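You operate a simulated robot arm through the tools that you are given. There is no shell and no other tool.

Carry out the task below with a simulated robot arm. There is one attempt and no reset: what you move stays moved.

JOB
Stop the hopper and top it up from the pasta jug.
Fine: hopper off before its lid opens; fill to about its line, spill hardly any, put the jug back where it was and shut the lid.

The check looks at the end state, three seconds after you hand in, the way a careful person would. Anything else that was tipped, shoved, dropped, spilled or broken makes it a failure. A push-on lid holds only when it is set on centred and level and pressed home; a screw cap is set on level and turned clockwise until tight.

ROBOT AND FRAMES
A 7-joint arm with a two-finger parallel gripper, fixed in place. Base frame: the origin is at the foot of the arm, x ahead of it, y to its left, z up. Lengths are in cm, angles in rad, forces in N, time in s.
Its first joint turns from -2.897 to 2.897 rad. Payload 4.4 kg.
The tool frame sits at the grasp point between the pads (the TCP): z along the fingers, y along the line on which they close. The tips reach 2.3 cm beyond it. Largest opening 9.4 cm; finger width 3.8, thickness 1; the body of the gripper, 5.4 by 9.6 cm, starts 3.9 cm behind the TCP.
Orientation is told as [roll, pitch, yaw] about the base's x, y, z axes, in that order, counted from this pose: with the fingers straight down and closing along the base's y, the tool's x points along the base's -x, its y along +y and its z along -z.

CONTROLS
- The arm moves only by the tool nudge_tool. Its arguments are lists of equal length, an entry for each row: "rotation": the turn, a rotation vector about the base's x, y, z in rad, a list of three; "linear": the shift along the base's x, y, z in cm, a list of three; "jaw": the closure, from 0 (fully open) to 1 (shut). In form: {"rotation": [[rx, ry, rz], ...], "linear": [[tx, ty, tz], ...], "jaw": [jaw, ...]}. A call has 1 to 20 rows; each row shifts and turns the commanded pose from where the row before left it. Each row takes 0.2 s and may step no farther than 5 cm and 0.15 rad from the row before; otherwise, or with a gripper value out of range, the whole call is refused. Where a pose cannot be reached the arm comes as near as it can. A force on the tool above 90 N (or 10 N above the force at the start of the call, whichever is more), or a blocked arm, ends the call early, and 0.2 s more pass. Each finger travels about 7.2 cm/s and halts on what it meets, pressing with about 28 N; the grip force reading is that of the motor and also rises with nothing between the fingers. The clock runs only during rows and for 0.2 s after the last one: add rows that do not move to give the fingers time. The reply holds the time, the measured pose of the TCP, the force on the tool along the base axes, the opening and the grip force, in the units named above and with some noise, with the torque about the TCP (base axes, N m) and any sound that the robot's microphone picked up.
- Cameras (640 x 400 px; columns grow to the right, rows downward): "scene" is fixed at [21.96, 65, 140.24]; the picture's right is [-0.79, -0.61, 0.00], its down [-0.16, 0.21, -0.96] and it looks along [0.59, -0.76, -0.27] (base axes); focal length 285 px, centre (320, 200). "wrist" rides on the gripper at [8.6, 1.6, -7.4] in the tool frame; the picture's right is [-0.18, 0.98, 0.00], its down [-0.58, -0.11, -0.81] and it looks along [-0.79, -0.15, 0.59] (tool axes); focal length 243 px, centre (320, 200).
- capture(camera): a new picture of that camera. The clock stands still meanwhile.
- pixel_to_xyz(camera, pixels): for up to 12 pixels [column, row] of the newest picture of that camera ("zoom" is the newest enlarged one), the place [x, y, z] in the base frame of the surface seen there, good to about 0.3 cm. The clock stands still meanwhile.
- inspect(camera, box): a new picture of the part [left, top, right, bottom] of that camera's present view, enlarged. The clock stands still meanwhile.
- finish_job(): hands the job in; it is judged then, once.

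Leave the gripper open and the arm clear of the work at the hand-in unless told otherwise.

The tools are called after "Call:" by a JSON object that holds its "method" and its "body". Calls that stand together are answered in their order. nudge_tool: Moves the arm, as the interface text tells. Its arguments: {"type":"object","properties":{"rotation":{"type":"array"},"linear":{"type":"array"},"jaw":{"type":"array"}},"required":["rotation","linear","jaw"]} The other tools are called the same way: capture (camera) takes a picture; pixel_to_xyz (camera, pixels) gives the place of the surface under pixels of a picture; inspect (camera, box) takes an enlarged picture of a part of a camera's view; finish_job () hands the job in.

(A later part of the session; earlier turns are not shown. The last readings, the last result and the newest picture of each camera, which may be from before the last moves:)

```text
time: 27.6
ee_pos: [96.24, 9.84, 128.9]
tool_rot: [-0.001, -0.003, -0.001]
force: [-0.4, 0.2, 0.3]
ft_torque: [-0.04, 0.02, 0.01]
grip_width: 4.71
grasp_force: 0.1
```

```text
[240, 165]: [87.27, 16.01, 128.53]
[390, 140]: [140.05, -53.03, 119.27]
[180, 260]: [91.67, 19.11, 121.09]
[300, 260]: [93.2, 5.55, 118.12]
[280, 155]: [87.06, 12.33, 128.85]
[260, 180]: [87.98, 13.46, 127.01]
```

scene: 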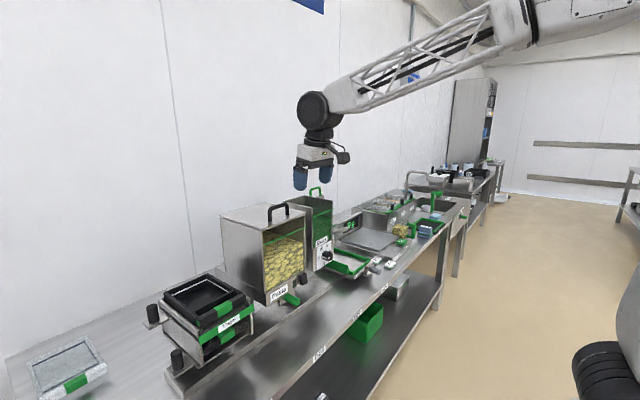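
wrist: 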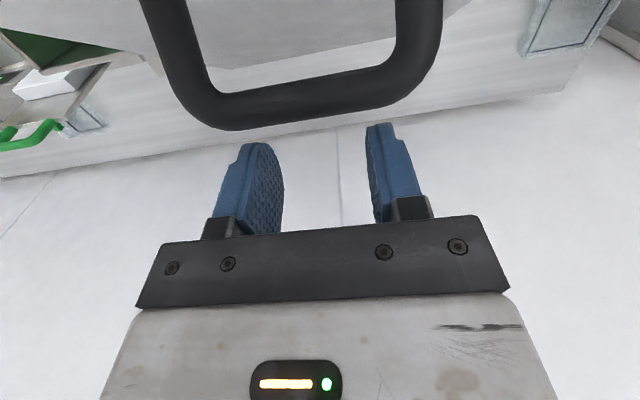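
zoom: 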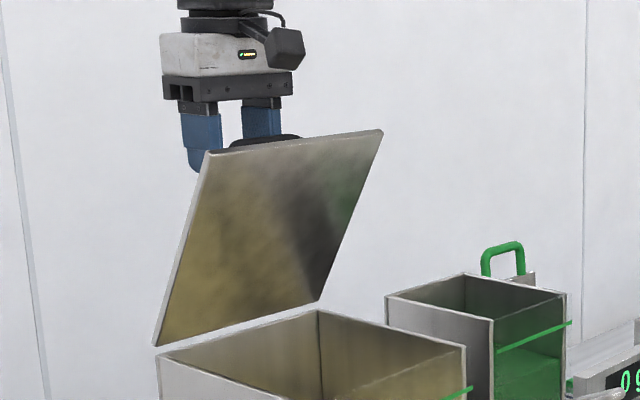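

The lid stays put by itself at about 60°: its underside runs from [93.2, 118.1] to [87.1, 128.9], and the hinge is near x 96.4. To open it past vertical I'll rise clear, close the fingers, come around to the front and push the underside back.

Call:
{"method": "nudge_tool", "body": {"rotation": [[0, 0, 0], [0, 0, 0], [0, 0, 0], [0, 0, 0], [0, -0.12, 0], [0, -0.12, 0], [0, -0.12, 0], [0, -0.12, 0], [0, -0.12, 0], [0, 0, 0], [0, 0, 0], [0, 0, 0], [0, 0, 0]], "linear": [[0, 0, 4.5], [0, 0, 4.5], [0, 0, 4.5], [-4, 0, 0], [-4.5, 0, 0], [-4.5, 0, 0], [-4.5, 0, 0], [-4.5, 0, 0], [-2, 0, -4], [0, 0, -4], [0, 0, -4], [0, 0, -4], [0, 0, 0]], "jaw": [0.5, 0.5, 0.7, 1, 1, 1, 1, 1, 1, 1, 1, 1, 1]}}

Call:
{"method": "inspect", "body": {"camera": "scene", "box": [200, 100, 360, 240]}}

Call:
{"method": "capture", "body": {"camera": "wrist"}}

```text
time: 30.4
ee_pos: [72.57, 9.69, 126.24]
tool_rot: [-0.003, -0.601, 0.0]
force: [0.2, 0.3, 0.8]
ft_torque: [0.0, -0.02, 0.02]
grip_width: 0.0
grasp_force: 27.9
```

```text
2.86 times, centred on (280, 170) of scene
```

zoom: 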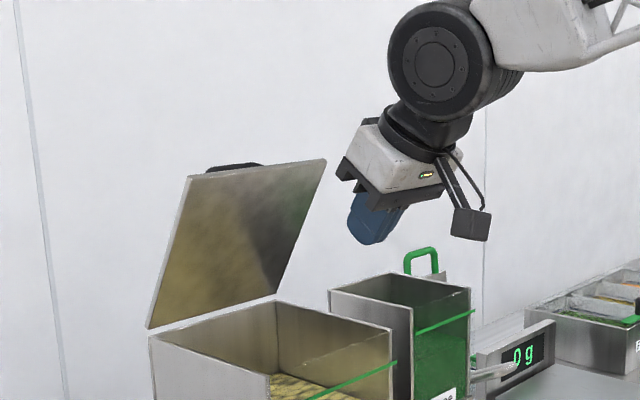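

```text
taken
```

wrist: 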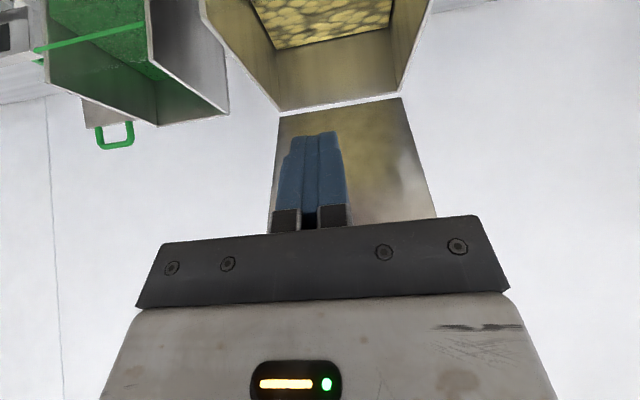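

The fingers face the lid's underside. I'll move to near contact and then push +x in moderate steps.

Call:
{"method": "nudge_tool", "body": {"rotation": [[0, 0, 0], [0, 0, 0], [0, 0, 0], [0, 0, 0], [0, 0, 0], [0, 0, 0], [0, 0, 0], [0, 0, 0], [0, 0, 0]], "linear": [[4, 0, 0], [4, 0, 0], [4, 0, 0], [1.5, 0, 0], [1.5, 0, 0], [1.5, 0, 0], [1.5, 0, 0], [1.5, 0, 0], [0, 0, 0]], "jaw": [1, 1, 1, 1, 1, 1, 1, 1, 1]}}

Call:
{"method": "inspect", "body": {"camera": "scene", "box": [200, 100, 360, 240]}}

```text
time: 32.4
ee_pos: [91.67, 9.71, 126.08]
tool_rot: [-0.002, -0.604, -0.001]
force: [0.1, 0.8, -0.9]
ft_torque: [0.01, 0.02, -0.03]
grip_width: 0.02
grasp_force: 28.2
```

```text
2.86 times, centred on (280, 170) of scene
```

zoom: 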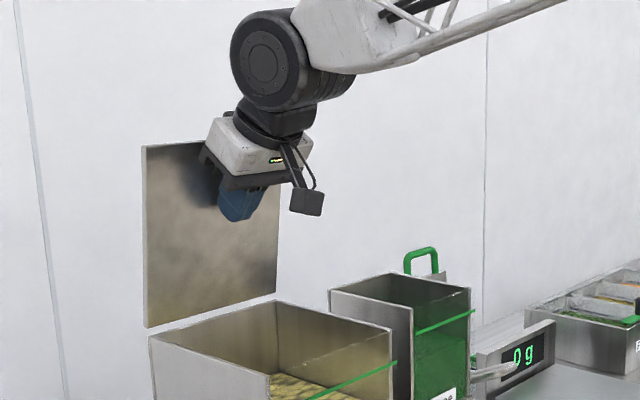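

The lid is near vertical and light to push. I'll push a further 3 cm so it leans back past vertical, watching the force.

Call:
{"method": "nudge_tool", "body": {"rotation": [[0, 0, 0], [0, 0, 0], [0, 0, 0], [0, 0, 0]], "linear": [[1, 0, 0], [1, 0, 0], [1, 0, 0], [0, 0, 0]], "jaw": [1, 1, 1, 1]}}

Call:
{"method": "inspect", "body": {"camera": "scene", "box": [200, 100, 360, 240]}}

```text
time: 33.4
ee_pos: [94.57, 9.68, 126.17]
tool_rot: [-0.001, -0.604, 0.001]
force: [-0.2, 0.7, -0.1]
ft_torque: [-0.02, 0.02, -0.02]
grip_width: 0.0
grasp_force: 28.2
```

```text
2.86 times, centred on (280, 170) of scene
```

zoom: 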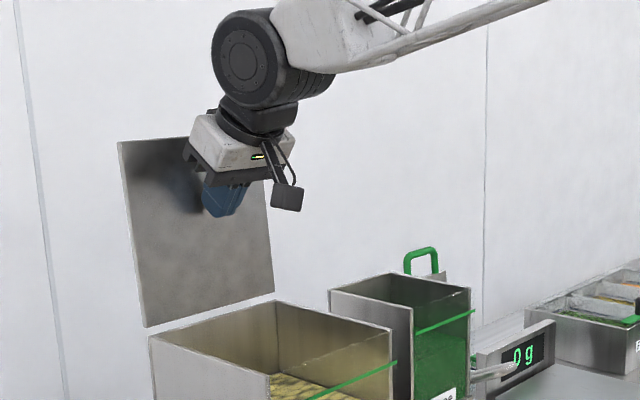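

The lid leans back at about 100° and holds. I'll back away from it, level the tool, and swing over toward the jug for a close look.

Call:
{"method": "nudge_tool", "body": {"rotation": [[0, 0, 0], [0, 0.1, 0], [0, 0.1, 0], [0, 0.1, 0], [0, 0.1, 0], [0, 0.1, 0], [0, 0.1, 0]], "linear": [[-4, 0, 0], [-5, 0, 0], [-5, 0, 0], [-5, 0, 0], [-5, 0, 0], [-4, 0, 0], [-3, 0, 0]], "jaw": [1, 1, 1, 1, 0.5, 0, 0]}}

Call:
{"method": "nudge_tool", "body": {"rotation": [[0, 0, -0.04], [0, 0, -0.04], [0, 0, -0.04], [0, 0, -0.04], [0, 0, -0.04], [0, 0, -0.04], [0, 0, -0.04], [0, 0, -0.04], [0, 0, -0.04], [0, 0, -0.04], [0, 0, -0.04], [0, 0, -0.04], [0, 0, -0.04], [0, 0, -0.04], [0, 0, -0.04], [0, 0, 0], [0, 0, 0], [0, 0, 0]], "linear": [[0, -4.5, 0], [0, -4.5, 0], [0, -4.5, 0], [0, -4.5, 0], [0, -4.5, 0], [0, -4.5, 0], [0, -4.5, 0], [0, -4.5, 0], [0, -4.5, 0], [0, -4.5, 0], [0, -4.5, -1], [0, -4.5, -1], [0, -4.5, -1], [0, -4.5, -2], [0, -4.5, -4], [0, -4.5, -4], [0, -3, -4], [0, 0, 0]], "jaw": [0, 0, 0, 0, 0, 0, 0, 0, 0, 0, 0, 0, 0, 0, 0, 0, 0, 0]}}

Call:
{"method": "capture", "body": {"camera": "wrist"}}

Call:
{"method": "capture", "body": {"camera": "scene"}}

```text
time: 35.0
ee_pos: [63.39, 9.78, 126.49]
tool_rot: [-0.001, -0.002, 0.001]
force: [-0.7, 0.3, 0.3]
ft_torque: [0.01, -0.03, -0.02]
grip_width: 9.39
grasp_force: 0.0
```

```text
refused: row 15 steps farther than a row can; nothing moved
```

```text
taken
```

wrist: 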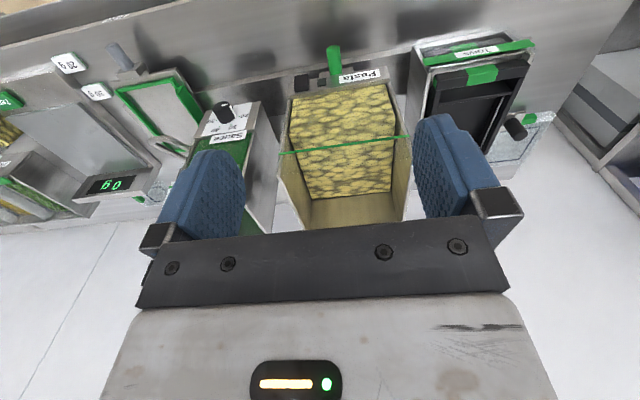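

```text
taken
```

scene: 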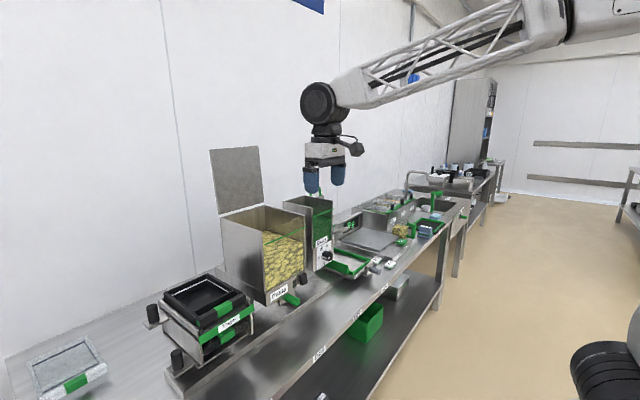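

The back-off worked and the lid stays open; the swing was refused because some rows were over 5 cm. Before swinging, I'll use this clear view of the open hopper to measure the pasta surface, the rim and the green line.

Call:
{"method": "inspect", "body": {"camera": "wrist", "box": [260, 40, 430, 240]}}

Call:
{"method": "inspect", "body": {"camera": "scene", "box": [205, 145, 315, 305]}}

Call:
{"method": "pixel_to_xyz", "body": {"camera": "wrist", "pixels": [[282, 153], [408, 137], [300, 195], [390, 180], [345, 170], [345, 130], [345, 95], [340, 215], [310, 120], [380, 110]]}}

Call:
{"method": "pixel_to_xyz", "body": {"camera": "scene", "pixels": [[250, 215], [230, 180], [305, 221], [264, 243], [310, 212], [222, 215], [305, 210], [265, 235]]}}

```text
2.00 times, centred on (345, 140) of wrist
```

zoom: 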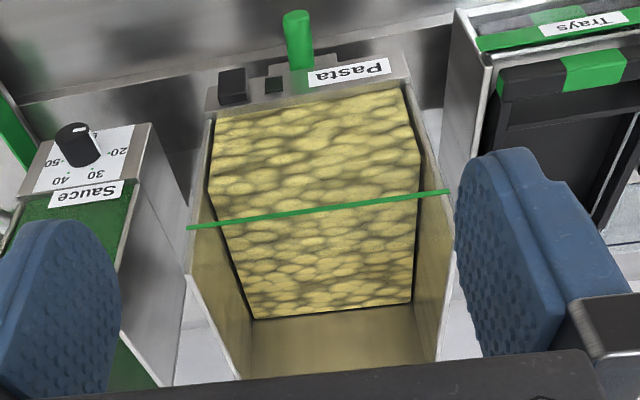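

```text
2.50 times, centred on (260, 225) of scene
```

zoom: 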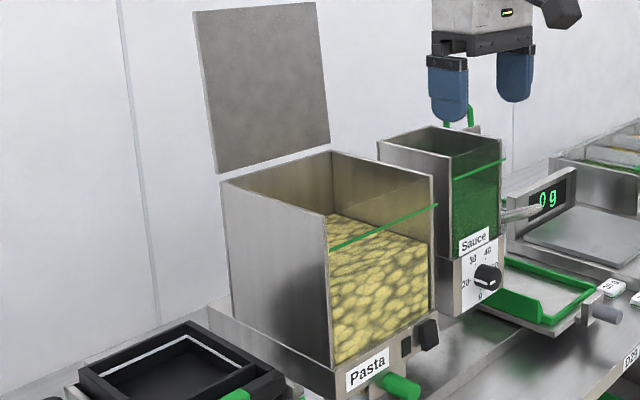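

```text
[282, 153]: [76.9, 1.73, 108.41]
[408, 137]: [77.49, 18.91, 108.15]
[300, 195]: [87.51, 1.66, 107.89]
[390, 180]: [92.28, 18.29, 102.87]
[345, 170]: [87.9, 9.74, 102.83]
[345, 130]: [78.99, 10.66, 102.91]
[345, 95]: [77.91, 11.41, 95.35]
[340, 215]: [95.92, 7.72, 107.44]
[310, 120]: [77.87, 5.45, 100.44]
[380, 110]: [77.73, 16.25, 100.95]
```

```text
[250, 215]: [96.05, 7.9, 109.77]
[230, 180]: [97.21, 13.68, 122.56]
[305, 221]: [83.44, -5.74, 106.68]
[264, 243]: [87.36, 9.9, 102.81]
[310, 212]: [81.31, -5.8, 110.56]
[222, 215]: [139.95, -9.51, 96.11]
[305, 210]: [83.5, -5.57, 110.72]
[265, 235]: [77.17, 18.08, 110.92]
```

The pasta surface is at z 102.9, the line at about z 108.3 and the rim at 112.5, so the fill needs about 5.4 cm. I'll swing to the jug again with valid step sizes.

Call:
{"method": "nudge_tool", "body": {"rotation": [[0, 0, -0.0333], [0, 0, -0.0333], [0, 0, -0.0333], [0, 0, -0.0333], [0, 0, -0.0333], [0, 0, -0.0333], [0, 0, -0.0333], [0, 0, -0.0333], [0, 0, -0.0333], [0, 0, -0.0333], [0, 0, -0.0333], [0, 0, -0.0333], [0, 0, -0.0333], [0, 0, -0.0333], [0, 0, -0.0333], [0, 0, -0.0333], [0, 0, -0.0333], [0, 0, -0.0333], [0, 0, 0]], "linear": [[-0.2, -4.22, -1.5], [-0.2, -4.22, -1.5], [-0.2, -4.22, -1.5], [-0.2, -4.22, -1.5], [-0.2, -4.22, -1.5], [-0.2, -4.22, -1.5], [-0.2, -4.22, -1.5], [-0.2, -4.22, -1.5], [-0.2, -4.22, -1.5], [-0.2, -4.22, -1.5], [-0.2, -4.22, -1.5], [-0.2, -4.22, -1.5], [-0.2, -4.22, -1.5], [-0.2, -4.22, -1.5], [-0.2, -4.22, -1.5], [-0.2, -4.22, -1.5], [-0.2, -4.22, -1.5], [-0.2, -4.22, -1.5], [0, 0, 0]], "jaw": [0, 0, 0, 0, 0, 0, 0, 0, 0, 0, 0, 0, 0, 0, 0, 0, 0, 0, 0]}}

Call:
{"method": "capture", "body": {"camera": "wrist"}}

Call:
{"method": "capture", "body": {"camera": "scene"}}

```text
time: 39.0
ee_pos: [60.06, -66.45, 99.27]
tool_rot: [-0.002, -0.005, -0.601]
force: [0.3, 1.0, -0.8]
ft_torque: [0.01, 0.0, 0.0]
grip_width: 9.4
grasp_force: 0.1
```

```text
taken
```

wrist: 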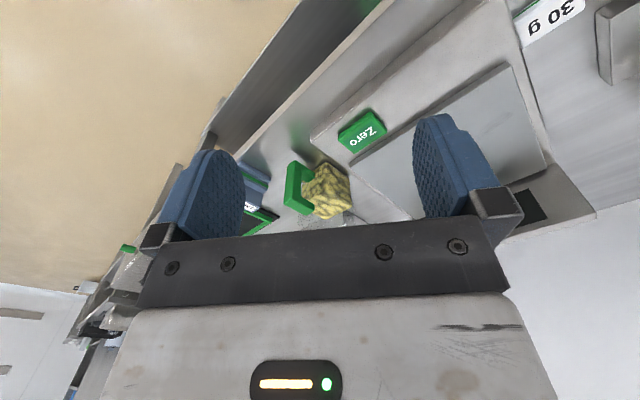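

```text
taken
```

scene: 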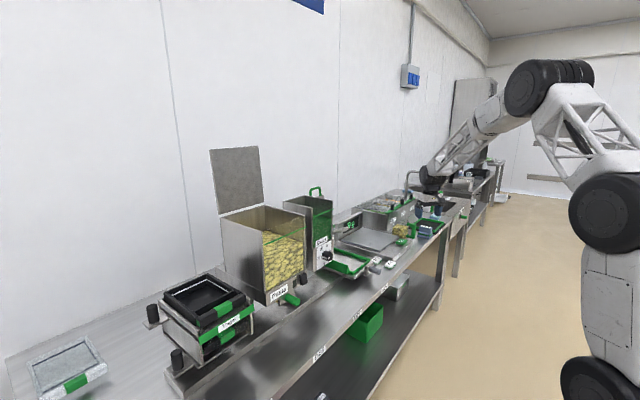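

The jug is in view at wrist (320,190), with its handle at (297,187). I'll enlarge it and measure.

Call:
{"method": "inspect", "body": {"camera": "wrist", "box": [240, 130, 400, 235]}}

Call:
{"method": "pixel_to_xyz", "body": {"camera": "zoom", "pixels": [[240, 125], [195, 150], [190, 270], [205, 200], [260, 180], [270, 300], [340, 140], [430, 200], [340, 340], [440, 290], [330, 250], [240, 320]]}}

Call:
{"method": "inspect", "body": {"camera": "scene", "box": [375, 205, 455, 255]}}

```text
3.81 times, centred on (320, 182) of wrist
```

zoom: 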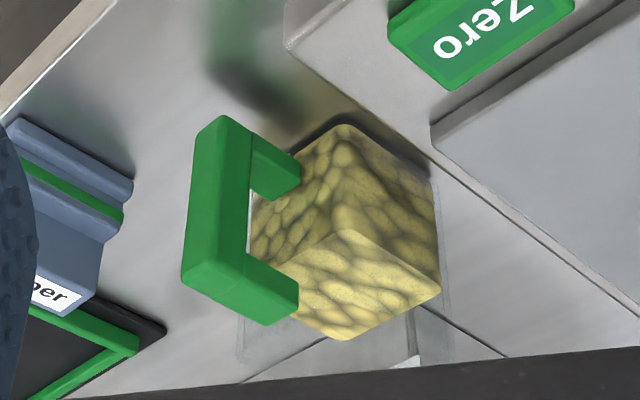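

```text
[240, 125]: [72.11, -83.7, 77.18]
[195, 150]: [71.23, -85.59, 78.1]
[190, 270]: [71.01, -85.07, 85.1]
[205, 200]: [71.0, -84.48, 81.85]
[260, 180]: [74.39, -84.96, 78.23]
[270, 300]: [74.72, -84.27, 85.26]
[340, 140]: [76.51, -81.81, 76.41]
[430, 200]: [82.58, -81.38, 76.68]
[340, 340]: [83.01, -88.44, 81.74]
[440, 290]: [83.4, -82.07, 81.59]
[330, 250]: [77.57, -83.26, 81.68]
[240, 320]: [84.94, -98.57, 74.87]
```

```text
8.00 times, centred on (415, 230) of scene
```

zoom: 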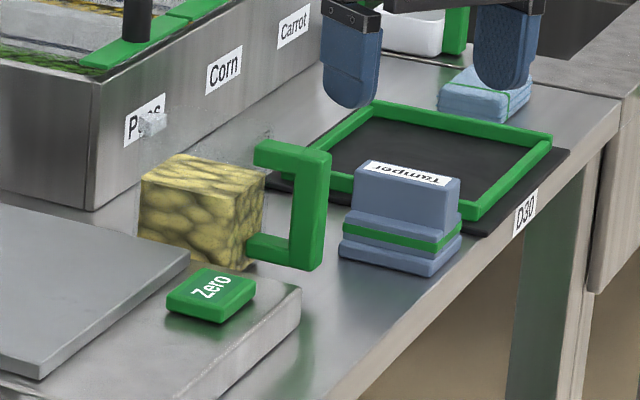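

The handle is a C in the x–z plane: its grip bar is at x 71–72.3, y −85.6 to −83.7, z 77–85.3. The pasta block spans x 76.5–83.4 and y −88.4 to −81.5, up to z 81.7. I also need to know where the tamper, the scale and the bench edge are around it.

Call:
{"method": "pixel_to_xyz", "body": {"camera": "zoom", "pixels": [[375, 200], [430, 200], [350, 255], [450, 265], [360, 175], [290, 300], [240, 350], [165, 300], [330, 385], [440, 270], [320, 160], [290, 240]]}}

Call:
{"method": "nudge_tool", "body": {"rotation": [[0, 0, 0.15], [0, 0, 0.15], [0, 0, 0.15], [0, 0, 0.15], [0, -0.15, 0], [0, -0.15, 0], [0, -0.15, 0], [0, -0.15, 0], [0, -0.15, 0], [0, -0.15, 0], [0, 0, 0]], "linear": [[0, -2, 0], [0, -2, 0], [0, -2, 0], [0, -2, 0], [0, -2, 0], [0, -2, 0], [0, -2, -1], [0, -2, -1], [0, -2, -1], [0, 0, -1], [0, 0, 0]], "jaw": [0, 0, 0, 0, 0.2, 0.4, 0.5, 0.5, 0.5, 0.5, 0.5]}}

Call:
{"method": "inspect", "body": {"camera": "scene", "box": [360, 150, 520, 260]}}

```text
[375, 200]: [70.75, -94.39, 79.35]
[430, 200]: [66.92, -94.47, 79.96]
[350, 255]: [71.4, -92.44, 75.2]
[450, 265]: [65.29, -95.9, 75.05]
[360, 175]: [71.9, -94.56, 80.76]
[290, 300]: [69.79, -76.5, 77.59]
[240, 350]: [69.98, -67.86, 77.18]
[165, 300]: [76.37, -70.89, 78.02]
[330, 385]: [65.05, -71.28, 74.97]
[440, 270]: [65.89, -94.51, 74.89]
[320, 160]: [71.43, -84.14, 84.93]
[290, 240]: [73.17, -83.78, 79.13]
```

```text
time: 41.4
ee_pos: [60.13, -84.25, 95.33]
tool_rot: [-0.003, -0.904, -0.001]
force: [0.4, 0.1, -0.1]
ft_torque: [-0.01, 0.01, 0.0]
grip_width: 4.7
grasp_force: 0.0
```

```text
3.64 times, centred on (440, 205) of scene
```

zoom: 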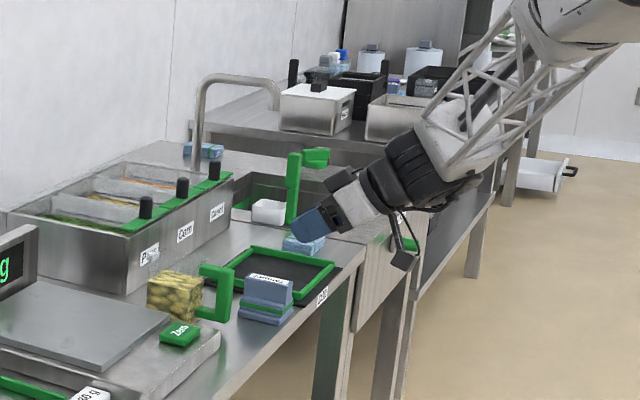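

The tilted pose is reachable. The tamper's near face is at y −92.4 and the scale's corner at y −76.5; the gripper body will span y −89.4 to −79.8, so it clears both. I'll approach along the tool axis to about 8 cm short of the handle bar.

Call:
{"method": "nudge_tool", "body": {"rotation": [[0, 0, 0], [0, 0, 0], [0, 0, 0], [0, 0, 0]], "linear": [[1.76, -0.13, -2.67], [1.76, -0.13, -2.67], [1.76, -0.13, -2.67], [0, 0, 0]], "jaw": [0.5, 0.5, 0.5, 0.5]}}

Call:
{"method": "inspect", "body": {"camera": "scene", "box": [370, 190, 470, 260]}}

Call:
{"method": "capture", "body": {"camera": "wrist"}}

```text
time: 42.4
ee_pos: [65.41, -84.92, 87.39]
tool_rot: [0.001, -0.902, -0.003]
force: [0.9, 0.6, 0.0]
ft_torque: [0.03, 0.03, -0.01]
grip_width: 4.7
grasp_force: 0.1
```

```text
5.71 times, centred on (420, 225) of scene
```

zoom: 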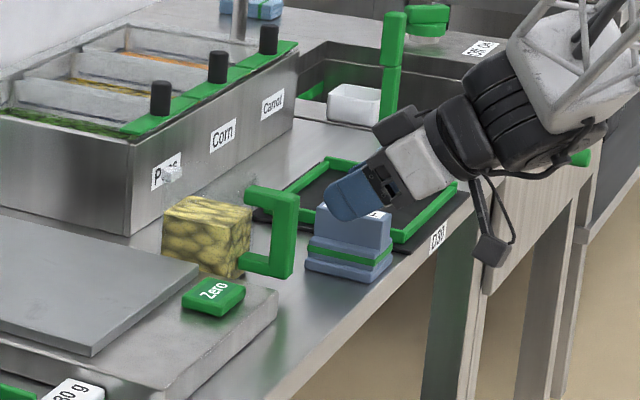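

```text
taken
```

wrist: 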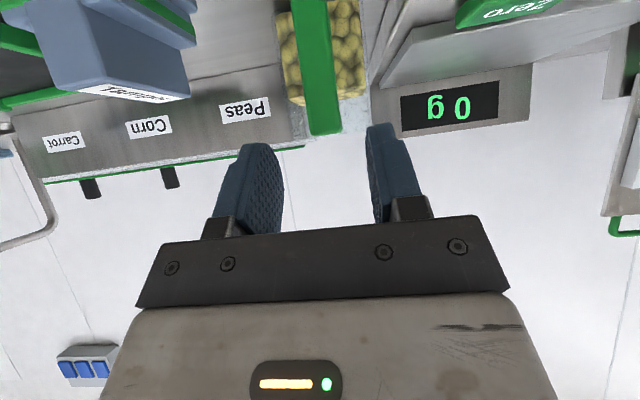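

The handle bar is centred between the fingers in the wrist view at (320,70). I'll advance along the tool axis to the bar.

Call:
{"method": "nudge_tool", "body": {"rotation": [[0, 0, 0], [0, 0, 0], [0, 0, 0], [0, 0, 0], [0, 0, 0]], "linear": [[1.57, 0.1, -1.27], [1.57, 0.1, -1.27], [1.57, 0.07, -1.27], [1.57, 0, -1.27], [0, 0, 0]], "jaw": [0.5, 0.5, 0.5, 0.5, 0.5]}}

Call:
{"method": "inspect", "body": {"camera": "scene", "box": [370, 190, 470, 260]}}

Call:
{"method": "capture", "body": {"camera": "wrist"}}

```text
time: 43.6
ee_pos: [71.7, -84.33, 82.39]
tool_rot: [0.0, -0.903, -0.001]
force: [0.5, 0.8, -0.4]
ft_torque: [-0.01, 0.01, 0.03]
grip_width: 4.69
grasp_force: 0.1
```

```text
5.71 times, centred on (420, 225) of scene
```

zoom: 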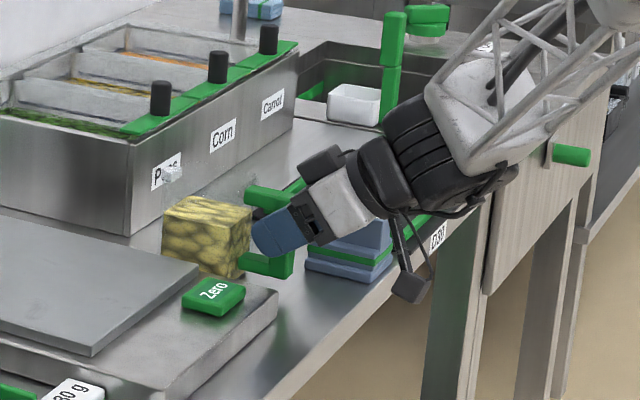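

```text
taken
```

wrist: 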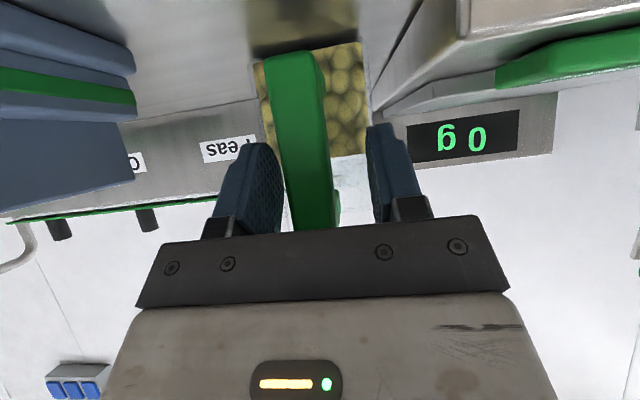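

The bar sits between the fingers but is nearer the −y one. I'll shift −y 0.35 cm, then close in stages and read the side force.

Call:
{"method": "nudge_tool", "body": {"rotation": [[0, 0, 0], [0, 0, 0], [0, 0, 0], [0, 0, 0]], "linear": [[0, -0.35, 0], [0, 0, 0], [0, 0, 0], [0, 0, 0]], "jaw": [0.55, 0.65, 0.72, 0.72]}}

Call:
{"method": "capture", "body": {"camera": "wrist"}}

```text
time: 44.6
ee_pos: [71.7, -84.79, 82.24]
tool_rot: [-0.001, -0.901, -0.002]
force: [0.7, -0.8, -0.8]
ft_torque: [-0.01, -0.01, 0.01]
grip_width: 2.64
grasp_force: 0.1
```

```text
taken
```

wrist: 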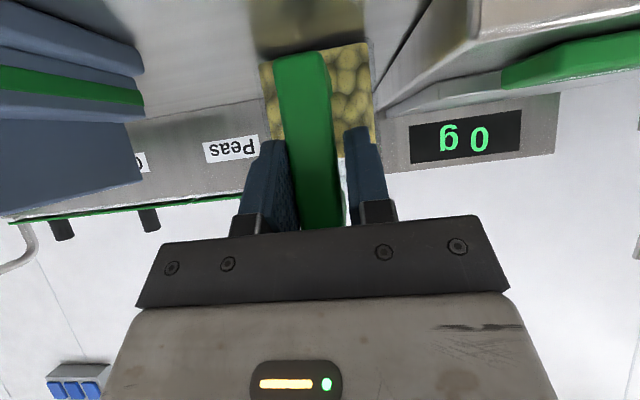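

The opening is 2.64 cm with no contact yet, and the bar is slightly nearer the −y finger. I'll shift −0.12 and close fully.

Call:
{"method": "nudge_tool", "body": {"rotation": [[0, 0, 0], [0, 0, 0], [0, 0, 0], [0, 0, 0]], "linear": [[0, -0.12, 0], [0, 0, 0], [0, 0, 0], [0, 0, 0]], "jaw": [0.75, 0.85, 1, 1]}}

Call:
{"method": "inspect", "body": {"camera": "scene", "box": [380, 200, 440, 250]}}

```text
time: 45.6
ee_pos: [71.63, -84.89, 82.34]
tool_rot: [0.0, -0.903, -0.001]
force: [0.2, -0.9, 0.0]
ft_torque: [-0.05, 0.06, -0.07]
grip_width: 2.18
grasp_force: 28.2
```

```text
8.00 times, centred on (410, 225) of scene
```

zoom: 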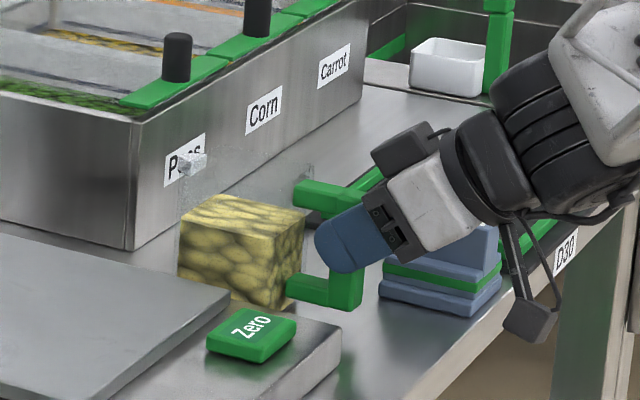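

The bar is gripped at 2.18 cm with balanced forces. I'll lift 1.5 cm slowly and check that the jug hangs level.

Call:
{"method": "nudge_tool", "body": {"rotation": [[0, 0, 0], [0, 0, 0], [0, 0, 0], [0, 0, 0]], "linear": [[0, 0, 0.4], [0, 0, 0.5], [0, 0, 0.6], [0, 0, 0]], "jaw": [1, 1, 1, 1]}}

Call:
{"method": "inspect", "body": {"camera": "scene", "box": [380, 200, 440, 250]}}

Call:
{"method": "capture", "body": {"camera": "wrist"}}

```text
time: 46.6
ee_pos: [71.59, -85.0, 83.7]
tool_rot: [0.001, -0.901, -0.003]
force: [-0.4, 0.2, -4.2]
ft_torque: [0.01, 0.34, 0.01]
grip_width: 2.22
grasp_force: 28.0
```

```text
8.00 times, centred on (410, 225) of scene
```

zoom: 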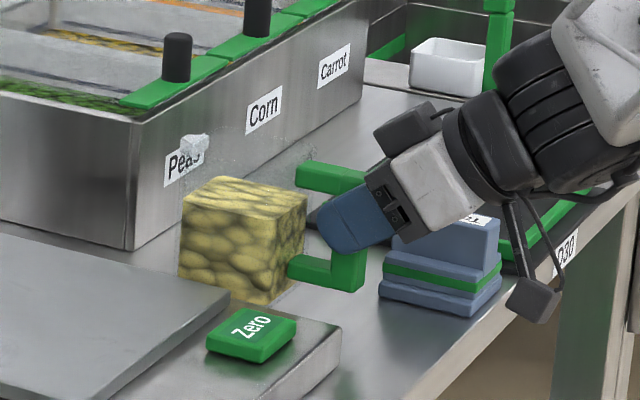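

```text
taken
```

wrist: 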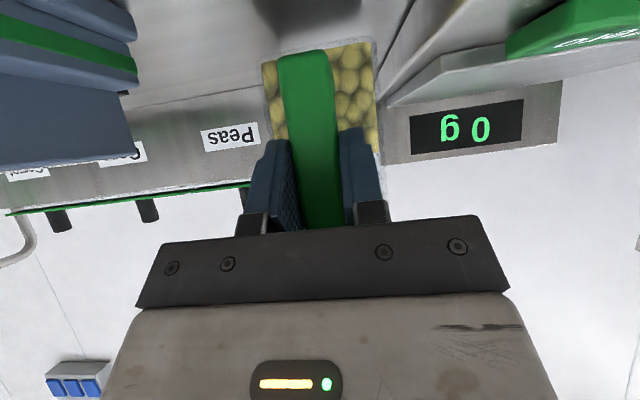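

The jug hangs level with no sag, at about 4.2 N and 0.34 N·m, so the grip holds. I'll check where the spout is, then lift gently while drawing back toward the robot.

Call:
{"method": "pixel_to_xyz", "body": {"camera": "scene", "pixels": [[394, 218], [395, 219], [393, 219], [394, 220], [396, 217]]}}

Call:
{"method": "nudge_tool", "body": {"rotation": [[0, 0, 0], [0, 0, 0], [0, 0, 0], [0, 0, 0], [0, 0, 0], [0, 0, 0], [0, 0, 0], [0, 0, 0]], "linear": [[0, 0, 1.5], [0, 0, 2], [-1, 0, 2.2], [-1.2, 0, 2.2], [-1.5, 0, 2.2], [-1.5, 0, 2.2], [-1.5, 0, 2.2], [-1, 0, 1]], "jaw": [1, 1, 1, 1, 1, 1, 1, 1]}}

Call:
{"method": "inspect", "body": {"camera": "scene", "box": [370, 165, 470, 245]}}

```text
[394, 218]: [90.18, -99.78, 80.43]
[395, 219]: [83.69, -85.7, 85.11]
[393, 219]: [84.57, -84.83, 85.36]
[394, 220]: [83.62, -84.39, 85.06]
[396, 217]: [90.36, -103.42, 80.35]
```

```text
time: 48.4
ee_pos: [64.08, -84.89, 99.22]
tool_rot: [-0.001, -0.901, -0.003]
force: [0.5, 0.7, -3.7]
ft_torque: [0.01, 0.31, 0.02]
grip_width: 2.17
grasp_force: 27.5
```

```text
5.00 times, centred on (420, 205) of scene
```

zoom: 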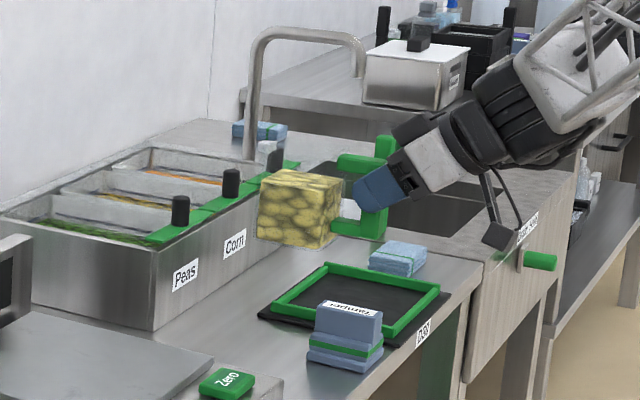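

The jug is steady. The spout is about 12.5 cm ahead of the TCP and 2.5 cm above it, and the jug's bottom is 7.5 cm below the TCP. I'll carry it up and over in gentle steps.

Call:
{"method": "nudge_tool", "body": {"rotation": [[0, 0, 0], [0, 0, 0], [0, 0, 0], [0, 0, 0], [0, 0, 0], [0, 0, 0], [0, 0, 0], [0, 0, 0], [0, 0, 0], [0, 0, 0], [0, 0, 0], [0, 0, 0]], "linear": [[-0.3, 1, 0.8], [-0.5, 2, 1.3], [-0.5, 2.2, 1.3], [-0.5, 2.2, 1.3], [-0.5, 2.2, 1.3], [-0.5, 2.2, 1.3], [-0.5, 2.2, 1.3], [-0.5, 2.2, 1.3], [-0.5, 2.2, 1.3], [-0.5, 2.2, 1.3], [-0.5, 2.2, 1.3], [-0.3, 2.2, 1]], "jaw": [1, 1, 1, 1, 1, 1, 1, 1, 1, 1, 1, 1]}}

Call:
{"method": "capture", "body": {"camera": "scene"}}

```text
time: 51.0
ee_pos: [58.58, -59.87, 114.07]
tool_rot: [0.0, -0.902, -0.002]
force: [0.1, 1.1, -5.7]
ft_torque: [-0.01, 0.25, -0.01]
grip_width: 2.21
grasp_force: 28.2
```

```text
taken
```

scene: 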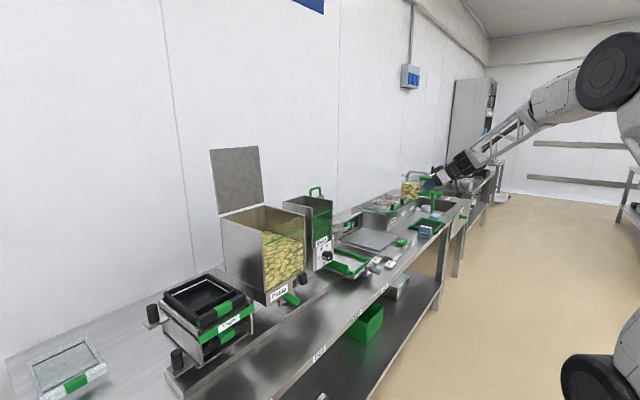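

The jug is being carried level. I'll carry on toward the hopper, rising to z≈131 while staying in front of the bench equipment.

Call:
{"method": "nudge_tool", "body": {"rotation": [[0, 0, 0], [0, 0, 0], [0, 0, 0], [0, 0, 0], [0, 0, 0], [0, 0, 0], [0, 0, 0], [0, 0, 0], [0, 0, 0], [0, 0, 0], [0, 0, 0], [0, 0, 0], [0, 0, 0], [0, 0, 0], [0, 0, 0], [0, 0, 0], [0, 0, 0], [0, 0, 0], [0, 0, 0], [0, 0, 0]], "linear": [[0, 1.5, 0.5], [0, 2.5, 0.9], [0, 2.8, 0.9], [0, 2.8, 0.9], [0, 2.8, 0.9], [0, 2.8, 0.9], [0, 2.8, 0.9], [0, 2.8, 0.9], [0, 2.8, 0.9], [0, 2.8, 0.9], [0, 2.8, 0.9], [0, 2.8, 0.9], [0, 2.8, 0.9], [0, 2.8, 0.9], [0, 2.8, 0.9], [0, 2.8, 0.9], [0, 2.8, 0.9], [0, 2.8, 0.9], [0, 2.8, 0.9], [0, 2.5, 0.9]], "jaw": [1, 1, 1, 1, 1, 1, 1, 1, 1, 1, 1, 1, 1, 1, 1, 1, 1, 1, 1, 1]}}

Call:
{"method": "capture", "body": {"camera": "scene"}}

```text
time: 52.2
ee_pos: [59.48, -51.34, 105.91]
tool_rot: [0.17, -0.788, -0.149]
force: [0.5, 0.1, -3.9]
ft_torque: [-0.01, 0.31, -0.01]
grip_width: 2.2
grasp_force: 27.7
stopped in row 6: the arm was blocked; the commanded pose is now the measured one
```

```text
taken
```

scene: 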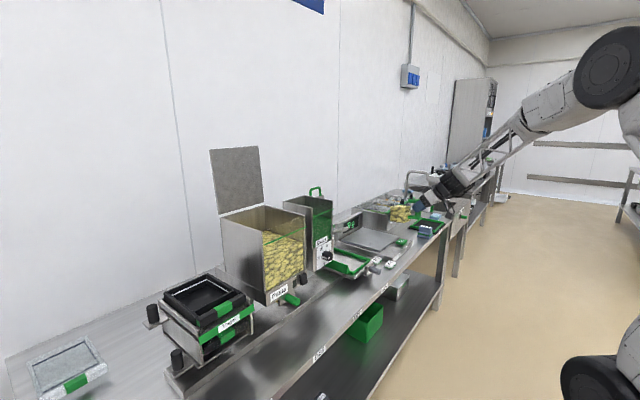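

The arm blocked partway and drooped: z is 105.9 and it's slightly rotated. That's probably a joint limit. I'll check that the jug is all right.

Call:
{"method": "inspect", "body": {"camera": "scene", "box": [350, 160, 480, 260]}}

Call:
{"method": "capture", "body": {"camera": "wrist"}}

```text
4.00 times, centred on (415, 210) of scene
```

zoom: 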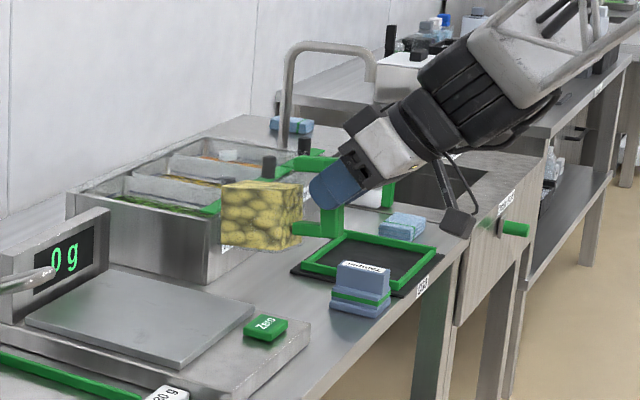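

```text
taken
```

wrist: 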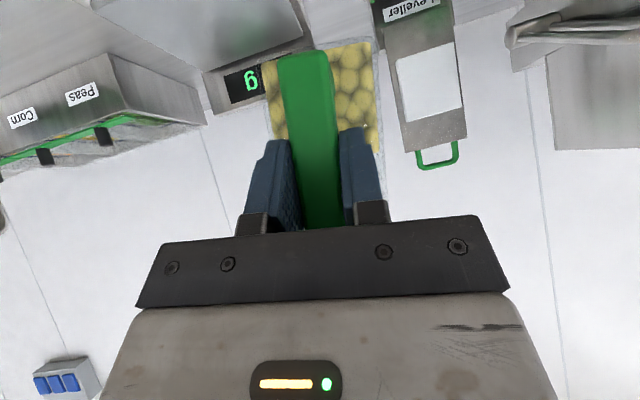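

The jug is intact and only slightly tilted. Holding yaw 0 seems to push a wrist joint to its limit, and the jug may turn about the vertical during transport. I'll level it again and turn the yaw toward the radial direction.

Call:
{"method": "nudge_tool", "body": {"rotation": [[-0.0675, -0.046, -0.06], [-0.0675, -0.046, -0.06], [0, 0, -0.1], [0, 0, -0.1], [0, 0, -0.1], [0, 0, -0.1], [0, 0, -0.1], [0, 0, 0]], "linear": [[0, 0, 0.5], [0, 0, 0.5], [-0.5, 0, 0.5], [-0.5, 0, 0.5], [-0.5, 0, 0.5], [-0.5, 0, 0.5], [-0.5, 0, 0.5], [0, 0, 0]], "jaw": [1, 1, 1, 1, 1, 1, 1, 1]}}

Call:
{"method": "inspect", "body": {"camera": "scene", "box": [340, 130, 500, 260]}}

```text
time: 53.2
ee_pos: [58.56, -53.56, 95.68]
tool_rot: [0.1, -0.762, -0.381]
force: [-0.4, 0.1, -3.8]
ft_torque: [0.11, 0.24, 0.0]
grip_width: 2.19
grasp_force: 27.9
stopped in row 4: the arm was blocked; the commanded pose is now the measured one
```

```text
3.08 times, centred on (420, 195) of scene
```

zoom: 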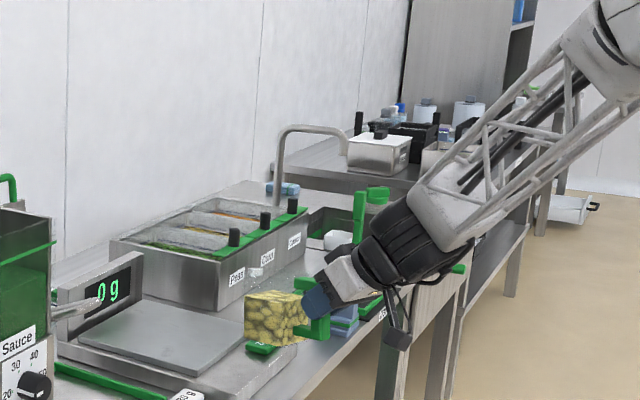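

The arm sank again, to z 95.7, so I must stop and understand why before moving more. I'll look at the whole arm.

Call:
{"method": "capture", "body": {"camera": "scene"}}

Call:
{"method": "capture", "body": {"camera": "wrist"}}

Call:
{"method": "inspect", "body": {"camera": "scene", "box": [380, 0, 640, 400]}}

```text
taken
```

scene: 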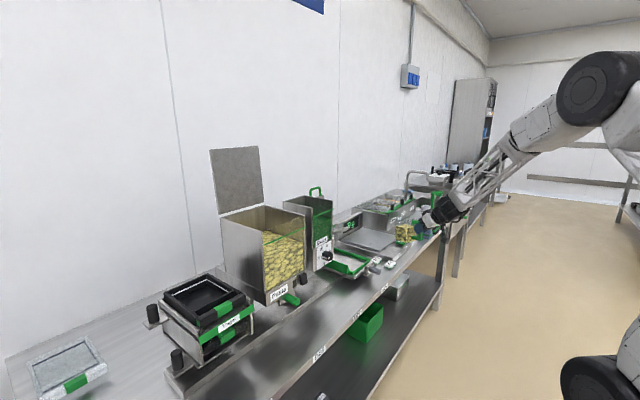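

```text
taken
```

wrist: 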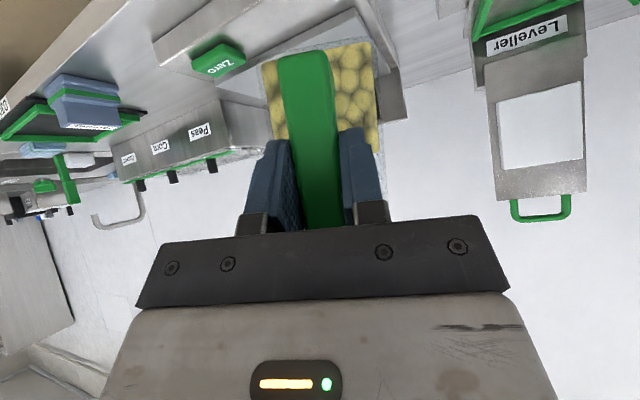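

```text
1.00 times, centred on (510, 200) of scene (not enlarged: the box is as wide or as high as the picture)
```

zoom: 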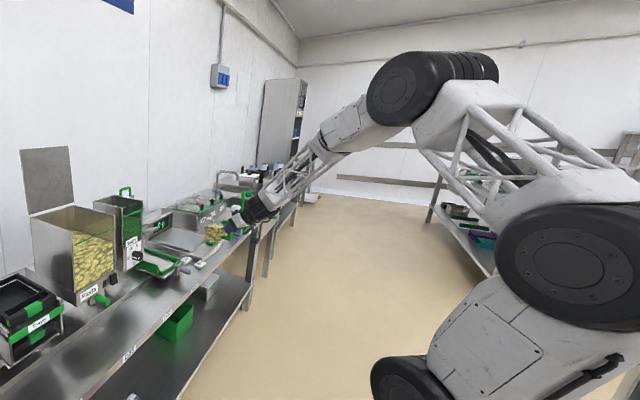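

Nothing seems to be touching the arm; I suspect the solver jumped to another joint configuration near a limit. I'll hold for one row to see whether the pose is stable.

Call:
{"method": "nudge_tool", "body": {"rotation": [[0, 0, 0]], "linear": [[0, 0, 0]], "jaw": [1]}}

```text
time: 53.6
ee_pos: [58.69, -53.48, 95.63]
tool_rot: [0.096, -0.765, -0.379]
force: [0.3, -0.6, -3.9]
ft_torque: [0.09, 0.29, 0.0]
grip_width: 2.2
grasp_force: 28.1
```

It's stable. I'll test with a small pure lift.

Call:
{"method": "nudge_tool", "body": {"rotation": [[0, 0, 0], [0, 0, 0]], "linear": [[0, 0, 1], [0, 0, 1]], "jaw": [1, 1]}}

```text
time: 54.2
ee_pos: [58.52, -53.73, 96.85]
tool_rot: [0.107, -0.753, -0.388]
force: [0.2, -0.4, -4.3]
ft_torque: [0.11, 0.25, 0.02]
grip_width: 2.19
grasp_force: 28.3
```

Call:
{"method": "nudge_tool", "body": {"rotation": [[0, 0, 0], [0, 0, 0], [0, 0, 0]], "linear": [[0, 0, 0], [0, 0, 0], [0, 0, 0]], "jaw": [1, 1, 1]}}

```text
time: 55.0
ee_pos: [58.49, -53.68, 96.92]
tool_rot: [0.105, -0.756, -0.385]
force: [0.0, -0.2, -3.1]
ft_torque: [0.09, 0.26, 0.02]
grip_width: 2.2
grasp_force: 28.3
```

The arm holds with a steady small offset, so something may be physically blocking a link. The enlarged view can show past the right edge of the frame, so I'll look at the upper arm and what's behind it.

Call:
{"method": "inspect", "body": {"camera": "scene", "box": [630, 0, 640, 400]}}

Call:
{"method": "inspect", "body": {"camera": "scene", "box": [600, 20, 640, 220]}}

Call:
{"method": "inspect", "body": {"camera": "scene", "box": [380, 120, 540, 260]}}

```text
1.00 times, centred on (635, 200) of scene (not enlarged: the box is as wide or as high as the picture)
```

zoom: 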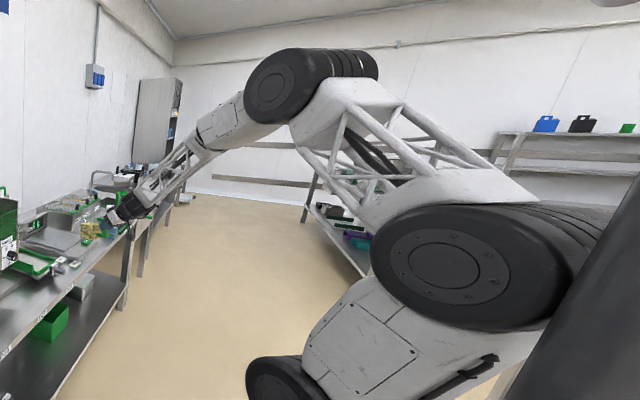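

```text
2.00 times, centred on (620, 120) of scene
```

zoom: 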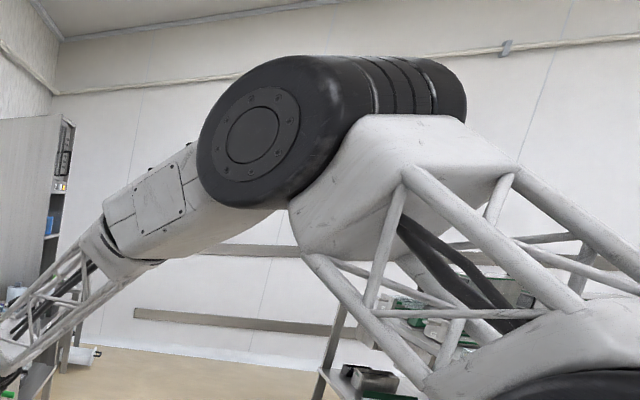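

```text
2.86 times, centred on (460, 190) of scene
```

zoom: 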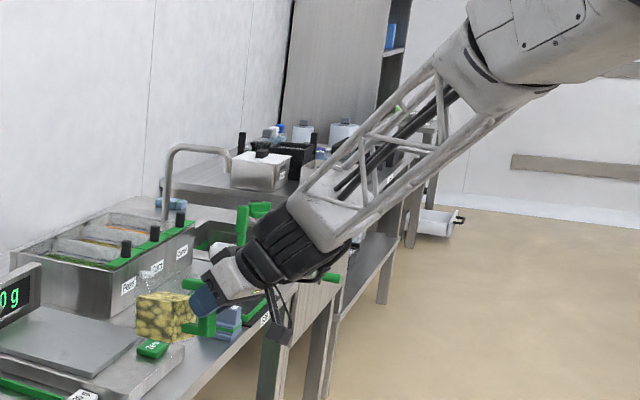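

The middle links have folded far back and seem to be against something behind the robot. Being close in with the tool tilted forces that fold, so I'll reach outward along the current azimuth while rising slightly, to unfold the arm.

Call:
{"method": "nudge_tool", "body": {"rotation": [[0, 0, 0], [0, 0, 0], [0, 0, 0]], "linear": [[1, -0.9, 0.3], [1, -0.9, 0.3], [0, 0, 0]], "jaw": [1, 1, 1]}}

Call:
{"method": "inspect", "body": {"camera": "scene", "box": [630, 0, 640, 400]}}

```text
time: 55.8
ee_pos: [60.64, -55.3, 98.81]
tool_rot: [0.093, -0.768, -0.377]
force: [0.5, 0.4, -4.5]
ft_torque: [0.04, 0.32, 0.01]
grip_width: 2.2
grasp_force: 27.6
```

```text
1.00 times, centred on (635, 200) of scene (not enlarged: the box is as wide or as high as the picture)
```

zoom: 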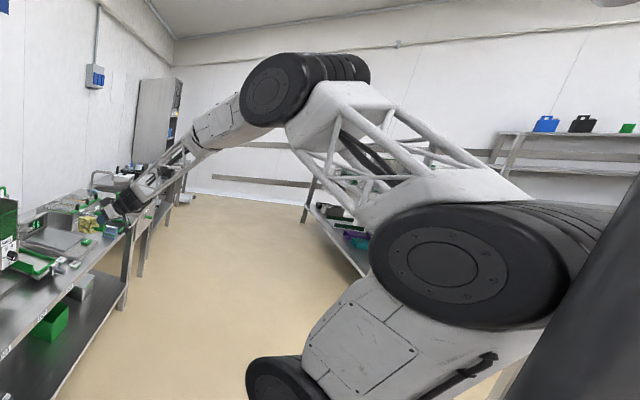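

It follows exactly again. I'll keep extending outward and upward, and re-level the jug gradually.

Call:
{"method": "nudge_tool", "body": {"rotation": [[0, 0, 0], [0, 0, 0], [-0.037, -0.033, -0.022], [-0.037, -0.033, -0.022], [-0.037, -0.033, -0.022], [0, 0, 0]], "linear": [[1.2, -1, 1], [1.2, -1, 1.2], [1.2, -1, 1.2], [1.2, -1, 1.2], [1.2, -1, 1.2], [0, 0, 0]], "jaw": [1, 1, 1, 1, 1, 1]}}

Call:
{"method": "inspect", "body": {"camera": "scene", "box": [360, 140, 480, 240]}}

```text
time: 57.2
ee_pos: [66.49, -60.49, 104.56]
tool_rot: [-0.006, -0.9, -0.37]
force: [1.2, 0.7, -4.2]
ft_torque: [0.11, 0.31, 0.03]
grip_width: 2.21
grasp_force: 27.2
```

```text
4.00 times, centred on (420, 190) of scene
```

zoom: 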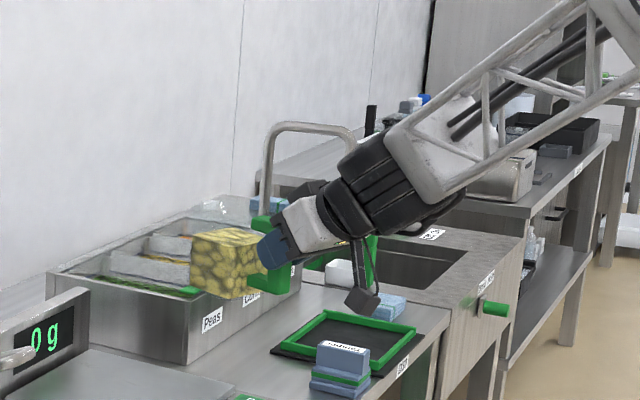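

The jug is level again. I'll carry it at a larger radius, rising over the scale and past the sauce hopper; the jug's bottom will stay above z 118 there.

Call:
{"method": "nudge_tool", "body": {"rotation": [[0, 0, 0], [0, 0, 0], [0, 0, 0], [0, 0, 0], [0, 0, 0], [0, 0, 0], [0, 0, 0], [0, 0, 0.0161], [0, 0, 0.0161], [0, 0, 0.0161], [0, 0, 0.0161]], "linear": [[0.6, 1, 1.3], [0.93, 1.5, 1.91], [0.93, 1.5, 1.91], [0.93, 1.5, 1.91], [0.93, 1.5, 1.91], [0.93, 1.5, 1.91], [0.93, 1.5, 1.91], [0.7, 2.3, 1], [0.7, 2.3, 1], [0.7, 2.3, 1], [0.7, 2.3, 1]], "jaw": [1, 1, 1, 1, 1, 1, 1, 1, 1, 1, 1]}}

Call:
{"method": "inspect", "body": {"camera": "scene", "box": [300, 60, 560, 260]}}

```text
time: 59.6
ee_pos: [75.58, -41.0, 121.25]
tool_rot: [-0.002, -0.899, -0.308]
force: [0.4, -0.5, -4.1]
ft_torque: [0.1, 0.28, -0.02]
grip_width: 2.2
grasp_force: 28.5
```

```text
2.00 times, centred on (430, 160) of scene
```

zoom: 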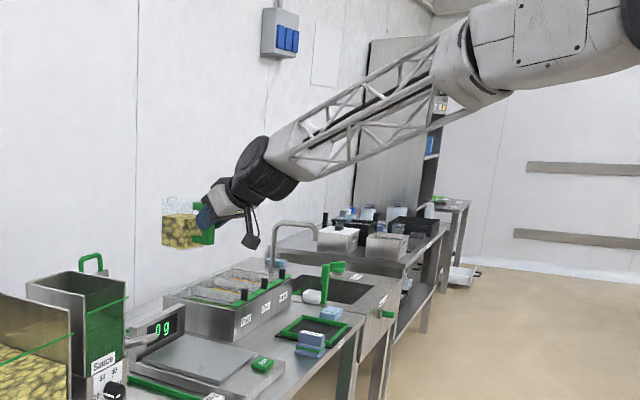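

All good. I'll continue toward the hopper in two stages, gaining height first.

Call:
{"method": "nudge_tool", "body": {"rotation": [[0, 0, 0.0162], [0, 0, 0.0162], [0, 0, 0.0162], [0, 0, 0.0162], [0, 0, 0.0162], [0, 0, 0.0162], [0, 0, 0.0162], [0, 0, 0.0162], [0, 0, 0.0162], [0, 0, 0.0162]], "linear": [[0.2, 2, 1], [0.2, 2.7, 1.1], [0.2, 2.7, 1.1], [0.2, 2.7, 1.1], [0.2, 2.7, 1.1], [0.2, 2.7, 1.1], [0, 2.7, 1.1], [0, 2.7, 1.1], [0, 2.7, 0.5], [0, 2.4, 0.3]], "jaw": [1, 1, 1, 1, 1, 1, 1, 1, 1, 1]}}

Call:
{"method": "inspect", "body": {"camera": "scene", "box": [200, 60, 460, 260]}}

```text
time: 61.8
ee_pos: [76.78, -14.96, 130.87]
tool_rot: [-0.004, -0.901, -0.143]
force: [0.2, 0.8, -3.9]
ft_torque: [0.01, 0.33, 0.0]
grip_width: 2.18
grasp_force: 28.0
```

```text
2.00 times, centred on (330, 160) of scene
```

zoom: 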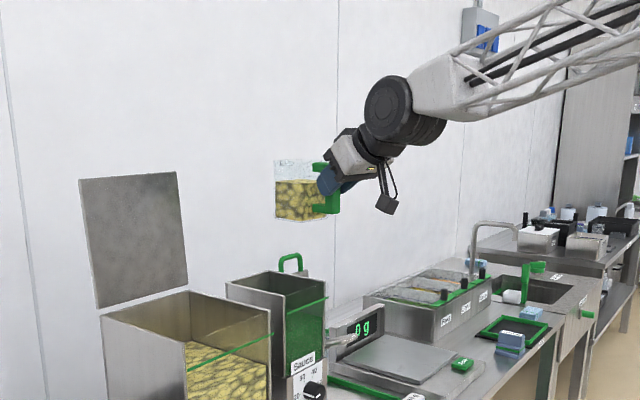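

The jug is level above the sauce hopper. The next stage centres it over the pasta hopper at y≈10.3.

Call:
{"method": "nudge_tool", "body": {"rotation": [[0, 0, 0.0143], [0, 0, 0.0143], [0, 0, 0.0143], [0, 0, 0.0143], [0, 0, 0.0143], [0, 0, 0.0143], [0, 0, 0.0143], [0, 0, 0.0143], [0, 0, 0.0143], [0, 0, 0.0143], [0, 0, 0]], "linear": [[-0.2, 2.53, 0], [-0.2, 2.53, 0], [-0.2, 2.53, 0], [-0.2, 2.53, 0], [-0.2, 2.53, 0], [-0.2, 2.53, 0], [-0.2, 2.53, 0], [-0.2, 2.53, 0], [-0.2, 2.53, 0], [-0.2, 2.53, 0], [0, 0, 0]], "jaw": [1, 1, 1, 1, 1, 1, 1, 1, 1, 1, 1]}}

Call:
{"method": "inspect", "body": {"camera": "scene", "box": [180, 80, 380, 260]}}

Call:
{"method": "capture", "body": {"camera": "wrist"}}

```text
time: 64.2
ee_pos: [74.33, 10.17, 130.84]
tool_rot: [-0.005, -0.902, -0.001]
force: [-0.1, 0.2, -4.1]
ft_torque: [0.03, 0.3, 0.02]
grip_width: 2.19
grasp_force: 28.2
```

```text
2.22 times, centred on (280, 170) of scene
```

zoom: 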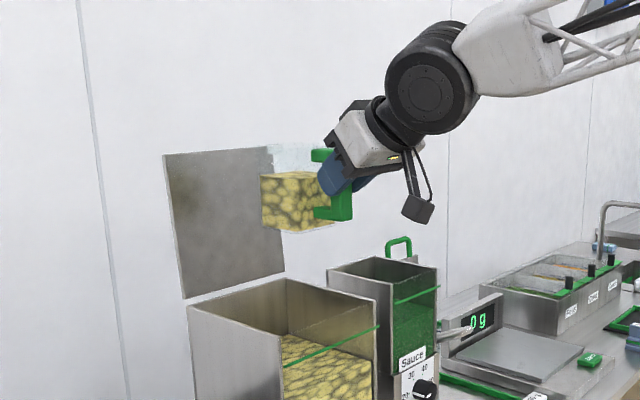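

```text
taken
```

wrist: 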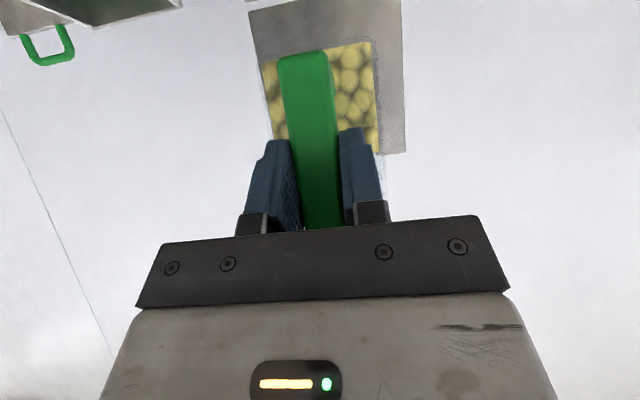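

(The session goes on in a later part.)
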